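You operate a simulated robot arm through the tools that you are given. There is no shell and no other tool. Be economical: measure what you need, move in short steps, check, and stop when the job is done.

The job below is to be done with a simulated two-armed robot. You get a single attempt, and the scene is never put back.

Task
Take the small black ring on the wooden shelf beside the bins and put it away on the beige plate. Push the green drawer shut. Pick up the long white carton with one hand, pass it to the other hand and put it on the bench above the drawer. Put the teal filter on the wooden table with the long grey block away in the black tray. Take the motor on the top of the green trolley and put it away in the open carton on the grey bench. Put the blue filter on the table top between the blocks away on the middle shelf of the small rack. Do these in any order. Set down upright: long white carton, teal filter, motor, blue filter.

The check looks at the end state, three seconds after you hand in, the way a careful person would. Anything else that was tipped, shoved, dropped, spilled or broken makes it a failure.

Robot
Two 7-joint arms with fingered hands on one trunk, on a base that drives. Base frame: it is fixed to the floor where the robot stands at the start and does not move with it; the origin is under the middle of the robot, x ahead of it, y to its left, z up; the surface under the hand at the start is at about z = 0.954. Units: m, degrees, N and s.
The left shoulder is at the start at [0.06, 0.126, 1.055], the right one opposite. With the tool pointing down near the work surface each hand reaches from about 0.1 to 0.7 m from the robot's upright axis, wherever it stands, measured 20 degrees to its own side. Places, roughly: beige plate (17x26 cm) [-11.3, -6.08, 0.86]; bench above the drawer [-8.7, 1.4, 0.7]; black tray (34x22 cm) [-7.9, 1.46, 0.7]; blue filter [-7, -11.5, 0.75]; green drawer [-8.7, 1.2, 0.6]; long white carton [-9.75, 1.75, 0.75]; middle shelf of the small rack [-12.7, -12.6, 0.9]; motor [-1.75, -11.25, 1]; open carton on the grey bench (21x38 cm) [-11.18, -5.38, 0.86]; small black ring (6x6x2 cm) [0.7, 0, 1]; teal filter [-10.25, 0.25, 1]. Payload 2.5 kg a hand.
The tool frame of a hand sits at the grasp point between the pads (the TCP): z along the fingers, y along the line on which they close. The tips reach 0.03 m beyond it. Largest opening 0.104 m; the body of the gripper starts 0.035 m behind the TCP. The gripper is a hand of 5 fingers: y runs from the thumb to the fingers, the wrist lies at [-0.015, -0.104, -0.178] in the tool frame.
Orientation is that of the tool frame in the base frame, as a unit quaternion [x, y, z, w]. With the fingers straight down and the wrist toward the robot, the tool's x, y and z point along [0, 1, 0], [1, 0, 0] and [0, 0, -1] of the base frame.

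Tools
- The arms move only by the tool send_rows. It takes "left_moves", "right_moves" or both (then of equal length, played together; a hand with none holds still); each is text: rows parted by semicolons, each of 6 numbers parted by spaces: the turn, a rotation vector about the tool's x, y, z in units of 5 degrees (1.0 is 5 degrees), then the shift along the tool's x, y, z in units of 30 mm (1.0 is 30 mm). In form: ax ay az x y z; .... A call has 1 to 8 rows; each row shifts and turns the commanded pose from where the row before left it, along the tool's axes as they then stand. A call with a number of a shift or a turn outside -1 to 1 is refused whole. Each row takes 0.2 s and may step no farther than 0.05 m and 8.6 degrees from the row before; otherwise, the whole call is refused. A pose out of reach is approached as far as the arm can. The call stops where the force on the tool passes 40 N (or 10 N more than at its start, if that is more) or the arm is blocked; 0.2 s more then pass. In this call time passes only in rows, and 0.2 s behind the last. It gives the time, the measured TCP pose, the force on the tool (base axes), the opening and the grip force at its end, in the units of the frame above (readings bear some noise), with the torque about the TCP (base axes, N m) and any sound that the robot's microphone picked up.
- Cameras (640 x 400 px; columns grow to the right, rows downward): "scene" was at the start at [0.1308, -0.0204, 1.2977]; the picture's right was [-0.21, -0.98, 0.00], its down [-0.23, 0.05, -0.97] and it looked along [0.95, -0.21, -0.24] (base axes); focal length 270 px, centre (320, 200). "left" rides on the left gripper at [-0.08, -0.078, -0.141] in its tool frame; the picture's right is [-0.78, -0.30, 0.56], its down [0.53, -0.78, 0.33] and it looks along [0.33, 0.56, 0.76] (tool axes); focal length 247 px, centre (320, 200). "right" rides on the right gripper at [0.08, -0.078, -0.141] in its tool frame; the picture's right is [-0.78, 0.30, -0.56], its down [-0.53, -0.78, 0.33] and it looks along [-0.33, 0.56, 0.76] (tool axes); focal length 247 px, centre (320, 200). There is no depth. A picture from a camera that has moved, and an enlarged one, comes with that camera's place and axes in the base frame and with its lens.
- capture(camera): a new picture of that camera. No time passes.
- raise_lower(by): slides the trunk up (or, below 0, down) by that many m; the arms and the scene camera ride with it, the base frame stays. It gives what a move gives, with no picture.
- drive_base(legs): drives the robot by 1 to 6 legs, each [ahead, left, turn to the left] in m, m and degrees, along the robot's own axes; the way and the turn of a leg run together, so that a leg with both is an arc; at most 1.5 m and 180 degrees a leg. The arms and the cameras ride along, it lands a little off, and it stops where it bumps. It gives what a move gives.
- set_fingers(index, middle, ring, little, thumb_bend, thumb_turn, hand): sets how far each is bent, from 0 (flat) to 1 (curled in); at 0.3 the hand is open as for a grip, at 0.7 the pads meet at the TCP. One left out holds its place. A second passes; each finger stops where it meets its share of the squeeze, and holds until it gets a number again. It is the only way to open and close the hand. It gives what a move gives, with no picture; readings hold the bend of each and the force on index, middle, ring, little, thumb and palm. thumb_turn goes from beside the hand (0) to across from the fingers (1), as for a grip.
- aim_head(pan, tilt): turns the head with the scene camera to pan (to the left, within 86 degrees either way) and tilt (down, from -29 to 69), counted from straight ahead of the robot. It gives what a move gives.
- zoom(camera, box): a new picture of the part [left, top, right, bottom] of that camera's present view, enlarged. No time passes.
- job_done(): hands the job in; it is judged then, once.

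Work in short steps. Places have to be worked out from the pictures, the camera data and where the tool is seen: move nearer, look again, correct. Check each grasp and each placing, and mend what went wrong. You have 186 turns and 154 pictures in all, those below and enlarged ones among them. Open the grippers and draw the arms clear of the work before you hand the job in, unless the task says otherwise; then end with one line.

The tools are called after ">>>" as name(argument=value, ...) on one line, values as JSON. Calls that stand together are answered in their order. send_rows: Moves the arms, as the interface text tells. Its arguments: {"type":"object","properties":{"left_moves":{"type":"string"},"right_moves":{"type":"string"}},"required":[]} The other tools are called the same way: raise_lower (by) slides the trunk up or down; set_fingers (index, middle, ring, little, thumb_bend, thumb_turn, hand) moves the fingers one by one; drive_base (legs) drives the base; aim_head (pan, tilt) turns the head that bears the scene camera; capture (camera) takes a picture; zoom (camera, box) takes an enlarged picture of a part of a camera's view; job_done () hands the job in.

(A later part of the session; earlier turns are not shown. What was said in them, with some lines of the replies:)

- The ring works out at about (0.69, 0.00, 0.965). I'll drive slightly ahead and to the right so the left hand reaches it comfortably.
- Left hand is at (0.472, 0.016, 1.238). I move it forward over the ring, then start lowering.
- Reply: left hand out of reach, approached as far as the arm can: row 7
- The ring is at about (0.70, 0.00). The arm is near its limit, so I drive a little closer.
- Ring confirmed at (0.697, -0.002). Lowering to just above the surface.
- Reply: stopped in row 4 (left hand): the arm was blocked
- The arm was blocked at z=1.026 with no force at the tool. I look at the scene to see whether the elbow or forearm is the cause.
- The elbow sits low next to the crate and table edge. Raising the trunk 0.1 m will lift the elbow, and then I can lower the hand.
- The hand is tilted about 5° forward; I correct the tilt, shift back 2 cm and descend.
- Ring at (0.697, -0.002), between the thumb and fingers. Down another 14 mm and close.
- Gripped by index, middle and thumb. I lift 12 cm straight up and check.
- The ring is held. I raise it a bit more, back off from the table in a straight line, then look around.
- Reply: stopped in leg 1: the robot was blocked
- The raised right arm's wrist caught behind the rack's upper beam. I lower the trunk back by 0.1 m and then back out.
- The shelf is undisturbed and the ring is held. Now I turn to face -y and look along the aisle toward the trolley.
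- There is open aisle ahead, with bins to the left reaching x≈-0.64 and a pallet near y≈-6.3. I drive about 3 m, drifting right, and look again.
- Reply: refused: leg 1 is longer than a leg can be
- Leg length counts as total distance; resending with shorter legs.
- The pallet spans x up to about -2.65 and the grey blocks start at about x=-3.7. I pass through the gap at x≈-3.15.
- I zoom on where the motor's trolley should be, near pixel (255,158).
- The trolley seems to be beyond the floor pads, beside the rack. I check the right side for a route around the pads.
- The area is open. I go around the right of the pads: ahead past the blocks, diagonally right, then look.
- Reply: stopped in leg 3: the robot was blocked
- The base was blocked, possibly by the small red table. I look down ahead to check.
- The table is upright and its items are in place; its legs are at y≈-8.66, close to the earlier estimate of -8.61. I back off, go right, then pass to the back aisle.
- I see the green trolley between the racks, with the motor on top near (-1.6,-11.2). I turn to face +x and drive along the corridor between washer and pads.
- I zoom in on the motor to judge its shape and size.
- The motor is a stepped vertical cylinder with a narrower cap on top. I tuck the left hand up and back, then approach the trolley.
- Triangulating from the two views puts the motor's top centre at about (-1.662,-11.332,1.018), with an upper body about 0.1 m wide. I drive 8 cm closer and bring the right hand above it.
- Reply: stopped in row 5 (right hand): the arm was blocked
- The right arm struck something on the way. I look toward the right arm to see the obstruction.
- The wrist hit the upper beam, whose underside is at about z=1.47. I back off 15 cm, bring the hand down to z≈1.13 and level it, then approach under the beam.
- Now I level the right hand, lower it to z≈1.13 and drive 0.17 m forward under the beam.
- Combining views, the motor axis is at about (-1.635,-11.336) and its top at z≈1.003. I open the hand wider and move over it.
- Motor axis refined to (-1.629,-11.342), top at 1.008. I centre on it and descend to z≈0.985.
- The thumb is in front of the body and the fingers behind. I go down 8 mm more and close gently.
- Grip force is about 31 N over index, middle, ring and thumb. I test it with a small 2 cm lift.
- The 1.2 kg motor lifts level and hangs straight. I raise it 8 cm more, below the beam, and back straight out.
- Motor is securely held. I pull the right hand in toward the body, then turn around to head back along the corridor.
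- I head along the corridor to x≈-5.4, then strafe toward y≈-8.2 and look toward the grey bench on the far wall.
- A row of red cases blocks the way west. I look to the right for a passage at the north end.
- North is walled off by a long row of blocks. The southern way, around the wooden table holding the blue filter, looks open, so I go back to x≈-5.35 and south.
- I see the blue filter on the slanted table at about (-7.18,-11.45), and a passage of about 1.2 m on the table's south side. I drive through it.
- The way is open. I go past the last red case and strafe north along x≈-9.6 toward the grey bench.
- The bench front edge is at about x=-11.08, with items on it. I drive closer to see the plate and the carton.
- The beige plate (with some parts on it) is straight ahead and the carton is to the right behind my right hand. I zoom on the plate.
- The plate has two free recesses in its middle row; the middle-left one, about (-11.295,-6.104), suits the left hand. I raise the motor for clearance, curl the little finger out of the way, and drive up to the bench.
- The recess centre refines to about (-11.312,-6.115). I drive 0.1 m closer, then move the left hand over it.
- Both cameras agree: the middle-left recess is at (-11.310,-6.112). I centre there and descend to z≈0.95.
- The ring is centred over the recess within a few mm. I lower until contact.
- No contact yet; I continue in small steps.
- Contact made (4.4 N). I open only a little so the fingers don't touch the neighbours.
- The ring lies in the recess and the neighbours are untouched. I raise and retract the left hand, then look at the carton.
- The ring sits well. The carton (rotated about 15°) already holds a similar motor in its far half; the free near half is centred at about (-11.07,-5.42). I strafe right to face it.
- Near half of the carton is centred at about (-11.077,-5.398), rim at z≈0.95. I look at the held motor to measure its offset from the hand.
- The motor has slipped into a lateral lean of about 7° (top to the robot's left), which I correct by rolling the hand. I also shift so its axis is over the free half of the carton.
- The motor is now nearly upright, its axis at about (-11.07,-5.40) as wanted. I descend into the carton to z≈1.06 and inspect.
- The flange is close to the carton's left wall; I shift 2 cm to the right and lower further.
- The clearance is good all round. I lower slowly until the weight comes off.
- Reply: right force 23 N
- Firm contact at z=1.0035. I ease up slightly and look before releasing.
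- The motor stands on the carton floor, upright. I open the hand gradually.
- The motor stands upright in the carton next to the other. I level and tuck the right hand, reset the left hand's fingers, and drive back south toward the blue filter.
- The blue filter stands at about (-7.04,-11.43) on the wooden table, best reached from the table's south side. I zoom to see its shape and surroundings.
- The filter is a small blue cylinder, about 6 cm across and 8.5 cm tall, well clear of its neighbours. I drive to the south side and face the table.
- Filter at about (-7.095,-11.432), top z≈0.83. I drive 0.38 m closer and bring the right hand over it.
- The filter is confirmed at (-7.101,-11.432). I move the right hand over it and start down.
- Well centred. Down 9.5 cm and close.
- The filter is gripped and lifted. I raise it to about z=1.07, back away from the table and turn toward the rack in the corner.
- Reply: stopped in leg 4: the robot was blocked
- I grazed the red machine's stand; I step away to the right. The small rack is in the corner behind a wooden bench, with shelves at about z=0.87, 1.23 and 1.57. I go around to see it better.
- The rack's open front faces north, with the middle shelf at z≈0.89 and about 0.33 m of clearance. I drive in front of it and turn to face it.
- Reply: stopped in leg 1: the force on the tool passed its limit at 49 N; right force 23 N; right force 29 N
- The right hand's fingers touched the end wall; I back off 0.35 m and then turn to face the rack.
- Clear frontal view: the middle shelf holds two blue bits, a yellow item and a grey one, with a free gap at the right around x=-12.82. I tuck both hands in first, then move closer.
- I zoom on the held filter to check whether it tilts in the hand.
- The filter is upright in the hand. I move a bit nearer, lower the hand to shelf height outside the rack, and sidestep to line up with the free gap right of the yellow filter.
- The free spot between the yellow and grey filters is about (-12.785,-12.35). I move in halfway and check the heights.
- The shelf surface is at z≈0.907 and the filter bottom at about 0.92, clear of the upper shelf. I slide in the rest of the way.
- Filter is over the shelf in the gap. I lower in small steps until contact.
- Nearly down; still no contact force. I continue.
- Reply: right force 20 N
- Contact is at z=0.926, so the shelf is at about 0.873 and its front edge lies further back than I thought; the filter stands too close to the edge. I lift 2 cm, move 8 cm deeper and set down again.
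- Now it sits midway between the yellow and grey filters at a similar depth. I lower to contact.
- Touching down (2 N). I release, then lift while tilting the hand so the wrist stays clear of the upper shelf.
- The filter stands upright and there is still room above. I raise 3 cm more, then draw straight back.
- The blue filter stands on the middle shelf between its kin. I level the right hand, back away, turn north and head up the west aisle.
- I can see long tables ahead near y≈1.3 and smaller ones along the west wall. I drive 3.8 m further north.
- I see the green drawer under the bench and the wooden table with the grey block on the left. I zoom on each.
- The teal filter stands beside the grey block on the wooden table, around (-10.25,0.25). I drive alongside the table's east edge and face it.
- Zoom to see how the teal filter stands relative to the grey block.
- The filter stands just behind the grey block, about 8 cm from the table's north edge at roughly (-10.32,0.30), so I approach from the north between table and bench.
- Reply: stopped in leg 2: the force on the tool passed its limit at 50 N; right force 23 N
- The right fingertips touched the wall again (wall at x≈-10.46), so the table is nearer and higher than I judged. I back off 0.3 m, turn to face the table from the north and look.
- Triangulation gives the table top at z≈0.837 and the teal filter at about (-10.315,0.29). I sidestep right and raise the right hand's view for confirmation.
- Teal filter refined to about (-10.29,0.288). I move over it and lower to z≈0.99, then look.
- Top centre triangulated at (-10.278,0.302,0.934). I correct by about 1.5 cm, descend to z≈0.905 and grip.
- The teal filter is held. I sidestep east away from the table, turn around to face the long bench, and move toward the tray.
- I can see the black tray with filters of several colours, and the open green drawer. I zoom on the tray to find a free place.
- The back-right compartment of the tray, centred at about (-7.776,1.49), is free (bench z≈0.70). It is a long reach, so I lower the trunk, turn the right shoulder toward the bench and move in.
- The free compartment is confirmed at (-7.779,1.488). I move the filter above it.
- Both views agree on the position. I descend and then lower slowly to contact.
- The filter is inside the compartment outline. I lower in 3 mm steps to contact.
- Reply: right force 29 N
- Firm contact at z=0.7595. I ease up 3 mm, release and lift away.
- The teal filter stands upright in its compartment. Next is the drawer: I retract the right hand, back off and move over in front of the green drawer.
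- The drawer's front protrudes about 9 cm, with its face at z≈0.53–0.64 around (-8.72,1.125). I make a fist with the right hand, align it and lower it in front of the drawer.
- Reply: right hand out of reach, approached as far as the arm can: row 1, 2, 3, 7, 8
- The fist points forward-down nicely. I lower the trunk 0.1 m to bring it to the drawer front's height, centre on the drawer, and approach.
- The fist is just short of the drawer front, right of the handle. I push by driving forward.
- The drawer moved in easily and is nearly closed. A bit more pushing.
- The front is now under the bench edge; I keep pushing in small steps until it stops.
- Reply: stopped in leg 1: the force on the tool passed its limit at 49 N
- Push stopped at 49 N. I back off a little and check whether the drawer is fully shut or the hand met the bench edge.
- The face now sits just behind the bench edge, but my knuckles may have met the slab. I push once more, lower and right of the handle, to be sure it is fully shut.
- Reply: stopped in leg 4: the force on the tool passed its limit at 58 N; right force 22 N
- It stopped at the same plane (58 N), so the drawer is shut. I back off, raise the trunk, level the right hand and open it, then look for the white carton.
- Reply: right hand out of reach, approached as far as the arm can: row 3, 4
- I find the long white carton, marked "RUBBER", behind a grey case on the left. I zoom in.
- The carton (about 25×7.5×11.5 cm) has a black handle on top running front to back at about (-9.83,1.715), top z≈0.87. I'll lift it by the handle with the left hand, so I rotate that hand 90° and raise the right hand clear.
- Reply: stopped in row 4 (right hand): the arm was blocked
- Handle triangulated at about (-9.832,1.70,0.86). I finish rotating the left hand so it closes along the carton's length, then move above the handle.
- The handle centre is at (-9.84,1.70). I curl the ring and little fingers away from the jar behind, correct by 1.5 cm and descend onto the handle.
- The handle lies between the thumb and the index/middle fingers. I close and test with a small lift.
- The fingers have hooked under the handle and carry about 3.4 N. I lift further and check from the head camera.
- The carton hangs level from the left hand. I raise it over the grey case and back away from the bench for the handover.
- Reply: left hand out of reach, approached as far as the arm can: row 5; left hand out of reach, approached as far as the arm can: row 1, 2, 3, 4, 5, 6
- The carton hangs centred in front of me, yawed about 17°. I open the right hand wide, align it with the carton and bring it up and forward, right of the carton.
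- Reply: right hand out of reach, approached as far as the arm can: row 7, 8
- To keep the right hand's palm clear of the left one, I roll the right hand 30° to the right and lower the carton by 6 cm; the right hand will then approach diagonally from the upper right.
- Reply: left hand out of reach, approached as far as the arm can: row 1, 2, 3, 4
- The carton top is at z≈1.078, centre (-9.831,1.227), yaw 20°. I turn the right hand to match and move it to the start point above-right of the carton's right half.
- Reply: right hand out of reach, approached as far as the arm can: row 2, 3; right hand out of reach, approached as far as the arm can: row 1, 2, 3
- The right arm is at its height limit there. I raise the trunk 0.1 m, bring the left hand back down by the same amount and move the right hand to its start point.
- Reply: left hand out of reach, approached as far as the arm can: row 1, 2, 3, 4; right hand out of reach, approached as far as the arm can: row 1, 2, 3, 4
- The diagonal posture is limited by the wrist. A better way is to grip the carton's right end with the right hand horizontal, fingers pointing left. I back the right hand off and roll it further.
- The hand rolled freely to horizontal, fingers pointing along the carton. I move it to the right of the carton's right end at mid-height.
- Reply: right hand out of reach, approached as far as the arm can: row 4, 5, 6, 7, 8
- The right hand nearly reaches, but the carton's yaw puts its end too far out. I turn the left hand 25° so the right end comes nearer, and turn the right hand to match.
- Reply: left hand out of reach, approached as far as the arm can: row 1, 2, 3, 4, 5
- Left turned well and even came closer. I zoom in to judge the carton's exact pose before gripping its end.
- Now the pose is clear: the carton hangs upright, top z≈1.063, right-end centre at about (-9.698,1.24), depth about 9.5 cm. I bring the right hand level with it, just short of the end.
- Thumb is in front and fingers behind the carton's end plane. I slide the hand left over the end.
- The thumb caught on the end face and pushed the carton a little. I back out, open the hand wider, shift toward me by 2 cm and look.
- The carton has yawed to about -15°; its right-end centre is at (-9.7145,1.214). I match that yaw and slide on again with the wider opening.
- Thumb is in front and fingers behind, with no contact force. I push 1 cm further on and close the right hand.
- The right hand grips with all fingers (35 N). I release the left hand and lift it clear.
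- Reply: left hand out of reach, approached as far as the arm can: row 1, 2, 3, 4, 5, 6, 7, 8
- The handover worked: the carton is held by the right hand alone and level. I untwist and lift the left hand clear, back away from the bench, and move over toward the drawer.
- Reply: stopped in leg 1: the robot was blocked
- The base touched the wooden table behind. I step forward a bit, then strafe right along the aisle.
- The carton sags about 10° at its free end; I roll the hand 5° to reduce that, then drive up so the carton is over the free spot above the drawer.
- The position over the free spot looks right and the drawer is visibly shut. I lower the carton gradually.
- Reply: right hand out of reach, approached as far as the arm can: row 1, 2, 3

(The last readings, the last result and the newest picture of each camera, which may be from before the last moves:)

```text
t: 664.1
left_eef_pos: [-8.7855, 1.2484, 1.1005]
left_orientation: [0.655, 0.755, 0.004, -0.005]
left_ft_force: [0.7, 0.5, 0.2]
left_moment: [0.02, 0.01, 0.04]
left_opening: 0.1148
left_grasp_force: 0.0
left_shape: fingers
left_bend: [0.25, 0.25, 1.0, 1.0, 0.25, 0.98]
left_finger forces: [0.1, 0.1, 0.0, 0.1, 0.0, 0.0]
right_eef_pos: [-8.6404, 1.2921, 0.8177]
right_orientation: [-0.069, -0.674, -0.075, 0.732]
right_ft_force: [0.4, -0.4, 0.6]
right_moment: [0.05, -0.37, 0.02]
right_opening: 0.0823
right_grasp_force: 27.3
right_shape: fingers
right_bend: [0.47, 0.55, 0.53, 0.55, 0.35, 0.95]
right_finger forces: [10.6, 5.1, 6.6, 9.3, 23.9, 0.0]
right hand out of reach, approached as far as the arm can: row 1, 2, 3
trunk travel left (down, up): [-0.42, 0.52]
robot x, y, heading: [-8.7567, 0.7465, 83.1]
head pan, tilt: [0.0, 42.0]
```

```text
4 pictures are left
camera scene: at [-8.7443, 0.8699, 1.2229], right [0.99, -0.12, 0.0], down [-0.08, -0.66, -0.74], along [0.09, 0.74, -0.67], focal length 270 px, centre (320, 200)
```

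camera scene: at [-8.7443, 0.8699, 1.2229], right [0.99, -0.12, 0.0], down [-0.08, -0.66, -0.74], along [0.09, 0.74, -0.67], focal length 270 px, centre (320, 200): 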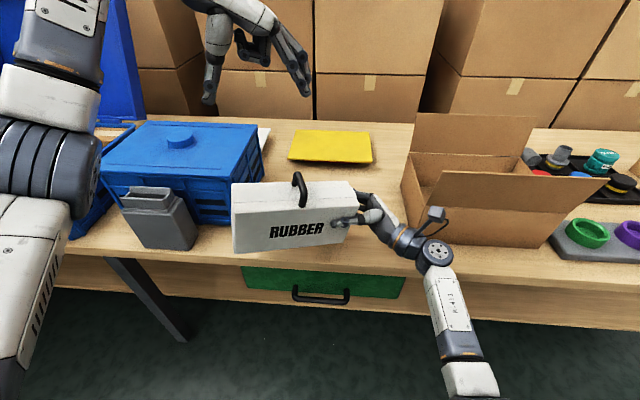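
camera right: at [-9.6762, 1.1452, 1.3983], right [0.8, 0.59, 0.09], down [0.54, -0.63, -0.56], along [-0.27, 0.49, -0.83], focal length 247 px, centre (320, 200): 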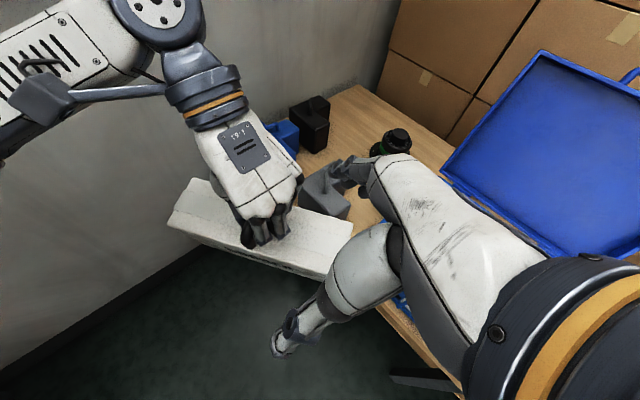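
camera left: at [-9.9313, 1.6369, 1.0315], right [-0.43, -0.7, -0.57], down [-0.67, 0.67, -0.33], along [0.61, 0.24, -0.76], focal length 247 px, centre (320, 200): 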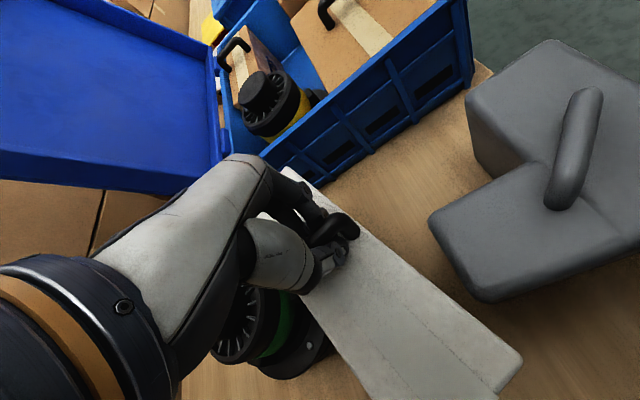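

The arm is at its lower limit, so I continue with small trunk steps.

>>> raise_lower(by=-0.025)

>>> raise_lower(by=-0.01)

```text
t: 664.8
left_eef_pos: [-8.7861, 1.2477, 1.0768]
left_orientation: [0.655, 0.756, 0.004, -0.004]
left_ft_force: [0.7, 0.1, -0.1]
left_moment: [-0.02, -0.01, -0.01]
left_opening: 0.1148
left_grasp_force: 0.1
left_shape: fingers
left_bend: [0.25, 0.25, 1.0, 1.0, 0.25, 0.98]
left_finger forces: [0.0, 0.0, 0.0, 0.0, 0.0, 0.0]
right_eef_pos: [-8.6406, 1.2926, 0.793]
right_orientation: [-0.07, -0.674, -0.075, 0.732]
right_ft_force: [-0.8, -0.6, 0.2]
right_moment: [0.08, -0.39, -0.01]
right_opening: 0.0824
right_grasp_force: 27.3
right_shape: fingers
right_bend: [0.47, 0.55, 0.53, 0.55, 0.35, 0.95]
right_finger forces: [10.5, 5.1, 6.6, 9.3, 23.7, 0.0]
trunk travel left (down, up): [-0.395, 0.545]
robot x, y, heading: [-8.7591, 0.7481, 83.4]
head pan, tilt: [0.0, 42.0]
```

```text
t: 665.4
left_eef_pos: [-8.7848, 1.2488, 1.0663]
left_orientation: [0.654, 0.756, 0.003, -0.004]
left_ft_force: [0.1, -0.2, 0.1]
left_moment: [0.0, -0.01, -0.01]
left_opening: 0.1146
left_grasp_force: 0.1
left_shape: fingers
left_bend: [0.25, 0.25, 1.0, 1.0, 0.25, 0.98]
left_finger forces: [0.0, 0.0, 0.1, 0.0, 0.0, 0.1]
right_eef_pos: [-8.6395, 1.2915, 0.7839]
right_orientation: [-0.07, -0.673, -0.075, 0.732]
right_ft_force: [-0.2, 0.0, 0.7]
right_moment: [0.06, -0.39, 0.0]
right_opening: 0.0821
right_grasp_force: 27.4
right_shape: fingers
right_bend: [0.47, 0.55, 0.53, 0.55, 0.35, 0.95]
right_finger forces: [10.6, 5.1, 6.6, 9.4, 23.8, 0.0]
trunk travel left (down, up): [-0.385, 0.555]
robot x, y, heading: [-8.7543, 0.7489, 83.3]
head pan, tilt: [0.0, 42.0]
```

No contact yet (moment still -0.39). Continuing in 8 mm steps.

>>> raise_lower(by=-0.008)

>>> raise_lower(by=-0.006)

```text
t: 666.0
left_eef_pos: [-8.7848, 1.2482, 1.0599]
left_orientation: [0.656, 0.755, 0.004, -0.003]
left_ft_force: [-0.5, 0.3, 0.5]
left_moment: [0.01, 0.0, 0.03]
left_opening: 0.115
left_grasp_force: 0.0
left_shape: fingers
left_bend: [0.25, 0.25, 1.0, 1.0, 0.25, 0.98]
left_finger forces: [0.0, 0.1, 0.0, 0.0, 0.1, 0.0]
right_eef_pos: [-8.6389, 1.2935, 0.7771]
right_orientation: [-0.068, -0.673, -0.077, 0.732]
right_ft_force: [0.0, 2.5, 4.1]
right_moment: [0.06, -0.33, 0.01]
right_opening: 0.0822
right_grasp_force: 26.8
right_shape: fingers
right_bend: [0.47, 0.55, 0.54, 0.56, 0.35, 0.94]
right_finger forces: [11.3, 5.2, 6.6, 9.5, 21.4, 0.1]
trunk travel left (down, up): [-0.377, 0.563]
robot x, y, heading: [-8.7584, 0.7458, 83.2]
head pan, tilt: [0.0, 42.0]
```

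```text
t: 666.5
left_eef_pos: [-8.7856, 1.2479, 1.0527]
left_orientation: [0.655, 0.756, 0.004, -0.004]
left_ft_force: [-0.2, 0.1, 1.2]
left_moment: [-0.01, -0.02, -0.01]
left_opening: 0.1148
left_grasp_force: 0.1
left_shape: fingers
left_bend: [0.25, 0.25, 1.0, 1.0, 0.25, 0.98]
left_finger forces: [0.0, 0.0, 0.0, 0.0, 0.0, 0.1]
right_eef_pos: [-8.6401, 1.2935, 0.7729]
right_orientation: [-0.068, -0.672, -0.078, 0.733]
right_ft_force: [1.7, 6.5, 14.4]
right_moment: [-0.02, -0.24, -0.05]
right_opening: 0.0819
right_grasp_force: 28.8
right_shape: fingers
right_bend: [0.46, 0.55, 0.54, 0.57, 0.36, 0.92]
right_finger forces: [13.7, 6.5, 6.6, 11.1, 19.0, 0.0]
trunk travel left (down, up): [-0.371, 0.569]
robot x, y, heading: [-8.7547, 0.7487, 83.3]
head pan, tilt: [0.0, 42.0]
```

Contact at about 14 N. I check how the carton sits.

>>> zoom(camera="scene", box=[190, 150, 470, 300])

```text
2.29 times, centred on (330, 225) of scene
camera zoom: at [-8.7444, 0.869, 1.1742], right [0.99, -0.12, 0.0], down [-0.08, -0.66, -0.74], along [0.09, 0.74, -0.67], focal length 616 px, centre (297, 143)
```

zoom: 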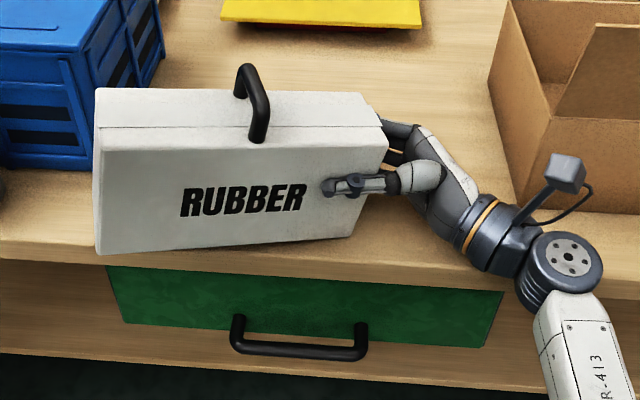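

The carton touches down, but its left front corner is right at the bench edge and it isn't parallel to the bench. I lift 2.5 cm, shift slightly and turn 8° so it comes parallel and deeper, then lower again.

>>> raise_lower(by=0.03)

>>> drive_base(legs=[[0.028, 0.051, 0], [0, 0, -8]])

>>> raise_lower(by=-0.022)

>>> raise_lower(by=-0.008)

>>> zoom(camera="scene", box=[190, 150, 470, 300])

```text
t: 667.3
left_eef_pos: [-8.786, 1.2482, 1.083]
left_orientation: [0.655, 0.756, 0.004, -0.004]
left_ft_force: [0.4, -0.1, 0.4]
left_moment: [0.03, -0.01, 0.01]
left_opening: 0.1148
left_grasp_force: 0.1
left_shape: fingers
left_bend: [0.25, 0.25, 1.0, 1.0, 0.25, 0.98]
left_finger forces: [0.0, 0.0, 0.1, 0.1, 0.1, 0.0]
right_eef_pos: [-8.6412, 1.2936, 0.7973]
right_orientation: [-0.07, -0.675, -0.075, 0.731]
right_ft_force: [0.8, 0.0, -0.6]
right_moment: [0.1, -0.42, -0.02]
right_opening: 0.0818
right_grasp_force: 29.4
right_shape: fingers
right_bend: [0.47, 0.55, 0.54, 0.56, 0.35, 0.94]
right_finger forces: [10.9, 5.2, 7.0, 11.5, 24.0, 0.0]
trunk travel left (down, up): [-0.401, 0.539]
robot x, y, heading: [-8.7592, 0.7437, 83.0]
head pan, tilt: [0.0, 42.0]
```

```text
t: 668.8
left_eef_pos: [-8.7639, 1.2816, 1.0827]
left_orientation: [0.704, 0.71, 0.003, -0.004]
left_ft_force: [-0.3, 0.2, -0.3]
left_moment: [-0.05, 0.0, 0.0]
left_opening: 0.1147
left_grasp_force: 0.0
left_shape: fingers
left_bend: [0.25, 0.25, 1.0, 1.0, 0.25, 0.98]
left_finger forces: [0.0, 0.0, 0.0, 0.1, 0.0, 0.1]
right_eef_pos: [-8.6143, 1.3047, 0.8004]
right_orientation: [-0.115, -0.667, -0.125, 0.725]
right_ft_force: [0.0, 0.1, 0.2]
right_moment: [0.04, -0.39, -0.04]
right_opening: 0.0822
right_grasp_force: 29.3
right_shape: fingers
right_bend: [0.47, 0.55, 0.54, 0.56, 0.35, 0.94]
right_finger forces: [10.7, 5.2, 7.1, 11.4, 23.7, 0.0]
trunk travel left (down, up): [-0.401, 0.539]
robot x, y, heading: [-8.8051, 0.7809, 75.4]
head pan, tilt: [0.0, 42.0]
```

```text
t: 669.5
left_eef_pos: [-8.763, 1.2812, 1.0609]
left_orientation: [0.704, 0.71, 0.004, -0.004]
left_ft_force: [-0.2, -0.2, -0.3]
left_moment: [0.01, -0.02, 0.02]
left_opening: 0.1145
left_grasp_force: 0.0
left_shape: fingers
left_bend: [0.25, 0.25, 1.0, 1.0, 0.25, 0.98]
left_finger forces: [0.0, 0.0, 0.0, 0.1, 0.0, 0.0]
right_eef_pos: [-8.6126, 1.305, 0.7773]
right_orientation: [-0.115, -0.668, -0.126, 0.724]
right_ft_force: [0.1, 0.2, -0.3]
right_moment: [0.01, -0.39, 0.01]
right_opening: 0.0819
right_grasp_force: 29.1
right_shape: fingers
right_bend: [0.47, 0.55, 0.54, 0.56, 0.35, 0.94]
right_finger forces: [10.8, 5.2, 6.9, 11.2, 23.6, 0.0]
trunk travel left (down, up): [-0.379, 0.561]
robot x, y, heading: [-8.8055, 0.7816, 75.6]
head pan, tilt: [0.0, 42.0]
```

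```text
t: 670.1
left_eef_pos: [-8.7629, 1.2793, 1.052]
left_orientation: [0.705, 0.71, 0.003, -0.003]
left_ft_force: [0.6, 0.3, 0.1]
left_moment: [0.04, 0.0, 0.01]
left_opening: 0.1147
left_grasp_force: 0.0
left_shape: fingers
left_bend: [0.25, 0.25, 1.0, 1.0, 0.25, 0.98]
left_finger forces: [0.0, 0.0, 0.0, 0.0, 0.1, 0.0]
right_eef_pos: [-8.613, 1.3049, 0.7734]
right_orientation: [-0.114, -0.665, -0.129, 0.727]
right_ft_force: [3.4, 6.0, 11.7]
right_moment: [-0.04, -0.27, -0.02]
right_opening: 0.0819
right_grasp_force: 28.4
right_shape: fingers
right_bend: [0.46, 0.55, 0.54, 0.57, 0.36, 0.92]
right_finger forces: [13.0, 6.1, 6.7, 11.1, 19.5, 0.0]
trunk travel left (down, up): [-0.371, 0.569]
robot x, y, heading: [-8.8051, 0.7818, 75.2]
head pan, tilt: [0.0, 42.0]
```

```text
2.29 times, centred on (330, 225) of scene
camera zoom: at [-8.7742, 0.8994, 1.1742], right [0.97, -0.25, 0.0], down [-0.17, -0.65, -0.74], along [0.19, 0.72, -0.67], focal length 616 px, centre (297, 143)
```

zoom: 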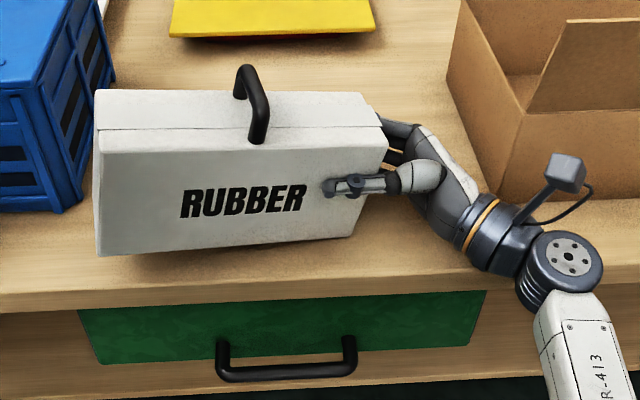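

The carton is now well inside the bench edge and parallel. I press down a few mm more to seat it flat, then release.

>>> raise_lower(by=-0.006)

```text
t: 670.6
left_eef_pos: [-8.7633, 1.2796, 1.0464]
left_orientation: [0.705, 0.709, 0.005, -0.005]
left_ft_force: [-0.2, 0.1, 0.1]
left_moment: [-0.02, 0.0, 0.02]
left_opening: 0.1148
left_grasp_force: 0.1
left_shape: fingers
left_bend: [0.25, 0.25, 1.0, 1.0, 0.25, 0.98]
left_finger forces: [0.1, 0.0, 0.0, 0.1, 0.0, 0.0]
right_eef_pos: [-8.6138, 1.3051, 0.7698]
right_orientation: [-0.112, -0.665, -0.128, 0.728]
right_ft_force: [2.9, 7.9, 23.1]
right_moment: [0.14, -0.04, -0.11]
right_opening: 0.0818
right_grasp_force: 26.6
right_shape: fingers
right_bend: [0.45, 0.55, 0.54, 0.58, 0.36, 0.91]
right_finger forces: [13.1, 5.8, 6.2, 8.9, 18.9, 0.0]
trunk travel left (down, up): [-0.365, 0.575]
robot x, y, heading: [-8.8047, 0.7838, 75.6]
head pan, tilt: [0.0, 42.0]
```

Moment is near zero, so it sits flat. I open the right hand wide and raise the trunk straight up to clear it.

>>> set_fingers(hand="right", index=0.2, middle=0.2, ring=0.2, little=0.2, thumb_bend=0.08)

>>> raise_lower(by=0.02)

>>> raise_lower(by=0.2)

>>> capture(camera="scene")

```text
t: 671.6
left_eef_pos: [-8.7636, 1.2794, 1.0475]
left_orientation: [0.705, 0.71, 0.004, -0.004]
left_ft_force: [0.2, -0.3, 0.9]
left_moment: [-0.03, 0.0, -0.01]
left_opening: 0.1146
left_grasp_force: 0.1
left_shape: fingers
left_bend: [0.25, 0.25, 1.0, 1.0, 0.25, 0.98]
left_finger forces: [0.0, 0.1, 0.0, 0.0, 0.0, 0.0]
right_eef_pos: [-8.614, 1.3054, 0.7629]
right_orientation: [-0.116, -0.667, -0.124, 0.725]
right_ft_force: [0.3, 0.7, -0.1]
right_moment: [0.02, -0.03, -0.03]
right_opening: 0.1333
right_grasp_force: 0.2
right_shape: fingers
right_bend: [0.2, 0.2, 0.2, 0.2, 0.08, 0.97]
right_finger forces: [0.0, 0.0, 0.0, 0.0, 0.0, 0.1]
trunk travel left (down, up): [-0.365, 0.575]
robot x, y, heading: [-8.8048, 0.7808, 75.5]
head pan, tilt: [0.0, 42.0]
```

```text
t: 672.3
left_eef_pos: [-8.7643, 1.2812, 1.0653]
left_orientation: [0.705, 0.709, 0.004, -0.004]
left_ft_force: [0.3, -0.7, 0.2]
left_moment: [-0.02, 0.01, -0.01]
left_opening: 0.1147
left_grasp_force: 0.1
left_shape: fingers
left_bend: [0.25, 0.25, 1.0, 1.0, 0.25, 0.98]
left_finger forces: [0.0, 0.1, 0.0, 0.1, 0.1, 0.0]
right_eef_pos: [-8.6146, 1.3046, 0.7829]
right_orientation: [-0.116, -0.667, -0.125, 0.725]
right_ft_force: [0.8, 0.6, -0.1]
right_moment: [0.03, 0.0, -0.01]
right_opening: 0.1331
right_grasp_force: 0.0
right_shape: fingers
right_bend: [0.2, 0.2, 0.2, 0.2, 0.08, 0.97]
right_finger forces: [0.0, 0.0, 0.0, 0.0, 0.0, 0.1]
trunk travel left (down, up): [-0.385, 0.555]
robot x, y, heading: [-8.8075, 0.7782, 75.6]
head pan, tilt: [0.0, 42.0]
```

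```text
t: 674.5
left_eef_pos: [-8.7633, 1.2804, 1.2671]
left_orientation: [0.704, 0.71, 0.004, -0.004]
left_ft_force: [-0.3, -0.3, 0.3]
left_moment: [-0.02, 0.02, 0.0]
left_opening: 0.1151
left_grasp_force: 0.1
left_shape: fingers
left_bend: [0.25, 0.25, 1.0, 1.0, 0.25, 0.98]
left_finger forces: [0.0, 0.0, 0.0, 0.0, 0.0, 0.0]
right_eef_pos: [-8.6137, 1.306, 0.9832]
right_orientation: [-0.115, -0.667, -0.126, 0.725]
right_ft_force: [-0.6, 0.0, -0.7]
right_moment: [0.0, 0.02, 0.01]
right_opening: 0.1336
right_grasp_force: 0.1
right_shape: fingers
right_bend: [0.2, 0.2, 0.2, 0.2, 0.08, 0.97]
right_finger forces: [0.0, 0.0, 0.1, 0.0, 0.1, 0.1]
trunk travel left (down, up): [-0.585, 0.355]
robot x, y, heading: [-8.8056, 0.7807, 75.7]
head pan, tilt: [0.0, 42.0]
```

```text
1 pictures are left
camera scene: at [-8.774, 0.9, 1.3879], right [0.97, -0.25, 0.0], down [-0.17, -0.65, -0.74], along [0.19, 0.72, -0.67], focal length 270 px, centre (320, 200)
```

scene: 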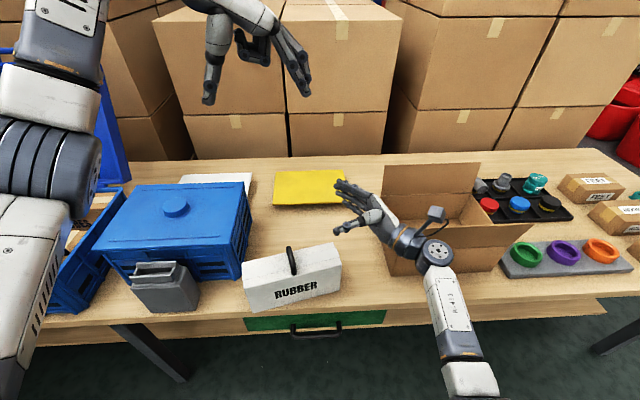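

The carton stands upright above the drawer. I use the last picture to check its distance from the bench edge.

>>> zoom(camera="scene", box=[180, 210, 420, 360])

```text
2.67 times, centred on (300, 285) of scene
camera zoom: at [-8.774, 0.9, 1.3879], right [0.97, -0.25, 0.0], down [-0.17, -0.65, -0.74], along [0.19, 0.72, -0.67], focal length 719 px, centre (373, -27)
```

zoom: 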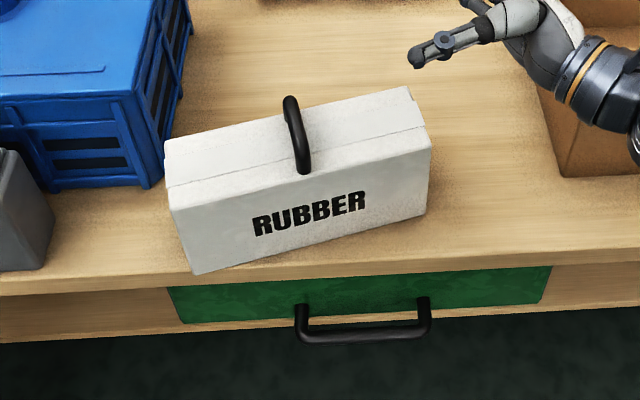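

The carton rests fully on the bench above the shut drawer, upright, with its front-left corner close to the edge but supported. I raise a little more and back the arms clear.

>>> raise_lower(by=0.06)

>>> drive_base(legs=[[-0.4, 0, 0]])

>>> set_fingers(hand="left", index=0.3, middle=0.3, ring=0.3, little=0.3, thumb_bend=0.3)

```text
t: 675.5
left_eef_pos: [-8.7636, 1.2811, 1.326]
left_orientation: [0.705, 0.709, 0.004, -0.004]
left_ft_force: [0.2, -0.5, -0.4]
left_moment: [0.02, -0.01, 0.02]
left_opening: 0.1147
left_grasp_force: 0.0
left_shape: fingers
left_bend: [0.25, 0.25, 1.0, 1.0, 0.25, 0.98]
left_finger forces: [0.0, 0.0, 0.0, 0.0, 0.0, 0.0]
right_eef_pos: [-8.6135, 1.3059, 1.0423]
right_orientation: [-0.115, -0.667, -0.125, 0.726]
right_ft_force: [0.0, 0.4, 0.7]
right_moment: [-0.02, -0.02, -0.01]
right_opening: 0.1335
right_grasp_force: 0.1
right_shape: fingers
right_bend: [0.2, 0.2, 0.2, 0.2, 0.08, 0.97]
right_finger forces: [0.0, 0.0, 0.1, 0.1, 0.0, 0.0]
trunk travel left (down, up): [-0.645, 0.295]
robot x, y, heading: [-8.8022, 0.7787, 75.5]
head pan, tilt: [0.0, 42.0]
```

```text
t: 678.0
left_eef_pos: [-8.8641, 0.8981, 1.3269]
left_orientation: [0.703, 0.711, 0.004, -0.004]
left_ft_force: [-0.7, -0.3, 0.0]
left_moment: [-0.01, -0.03, 0.02]
left_opening: 0.1148
left_grasp_force: 0.1
left_shape: fingers
left_bend: [0.25, 0.25, 1.0, 1.0, 0.25, 0.98]
left_finger forces: [0.0, 0.0, 0.1, 0.1, 0.0, 0.0]
right_eef_pos: [-8.7146, 0.9218, 1.0437]
right_orientation: [-0.114, -0.668, -0.123, 0.725]
right_ft_force: [-0.4, 0.3, -0.4]
right_moment: [-0.03, -0.02, -0.01]
right_opening: 0.1332
right_grasp_force: 0.0
right_shape: fingers
right_bend: [0.2, 0.2, 0.2, 0.2, 0.08, 0.97]
right_finger forces: [0.0, 0.0, 0.0, 0.1, 0.1, 0.0]
trunk travel left (down, up): [-0.645, 0.295]
robot x, y, heading: [-8.9047, 0.3993, 75.8]
head pan, tilt: [0.0, 42.0]
```

```text
t: 679.0
left_eef_pos: [-8.8642, 0.8983, 1.3272]
left_orientation: [0.703, 0.711, 0.004, -0.003]
left_ft_force: [0.2, -0.2, -0.3]
left_moment: [0.02, -0.02, 0.0]
left_opening: 0.1037
left_grasp_force: 0.1
left_shape: fingers
left_bend: [0.3, 0.3, 0.3, 0.3, 0.3, 0.98]
left_finger forces: [0.0, 0.1, 0.0, 0.1, 0.1, 0.0]
right_eef_pos: [-8.7141, 0.9234, 1.0429]
right_orientation: [-0.113, -0.667, -0.125, 0.726]
right_ft_force: [0.2, 0.1, -0.3]
right_moment: [0.02, 0.06, 0.01]
right_opening: 0.133
right_grasp_force: 0.1
right_shape: fingers
right_bend: [0.2, 0.2, 0.2, 0.2, 0.08, 0.97]
right_finger forces: [0.1, 0.0, 0.0, 0.0, 0.0, 0.0]
trunk travel left (down, up): [-0.645, 0.295]
robot x, y, heading: [-8.9043, 0.3965, 75.7]
head pan, tilt: [0.0, 42.0]
```

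All items are placed, both hands are open and the arms are clear of the bench, so I hand in.

>>> job_done()

```text
The job is handed in.
```

All six jobs are done and handed in: ring on the plate, drawer shut, carton passed left to right hand and set above the drawer (its front-left corner under about 1 cm from the bench edge), teal filter in the tray, motor in the open carton, and blue filter on the middle shelf; on the way the base bumped the small red table (checked, still upright) and the red machine and wooden table (neither checked), and my hands touched the wall twice.
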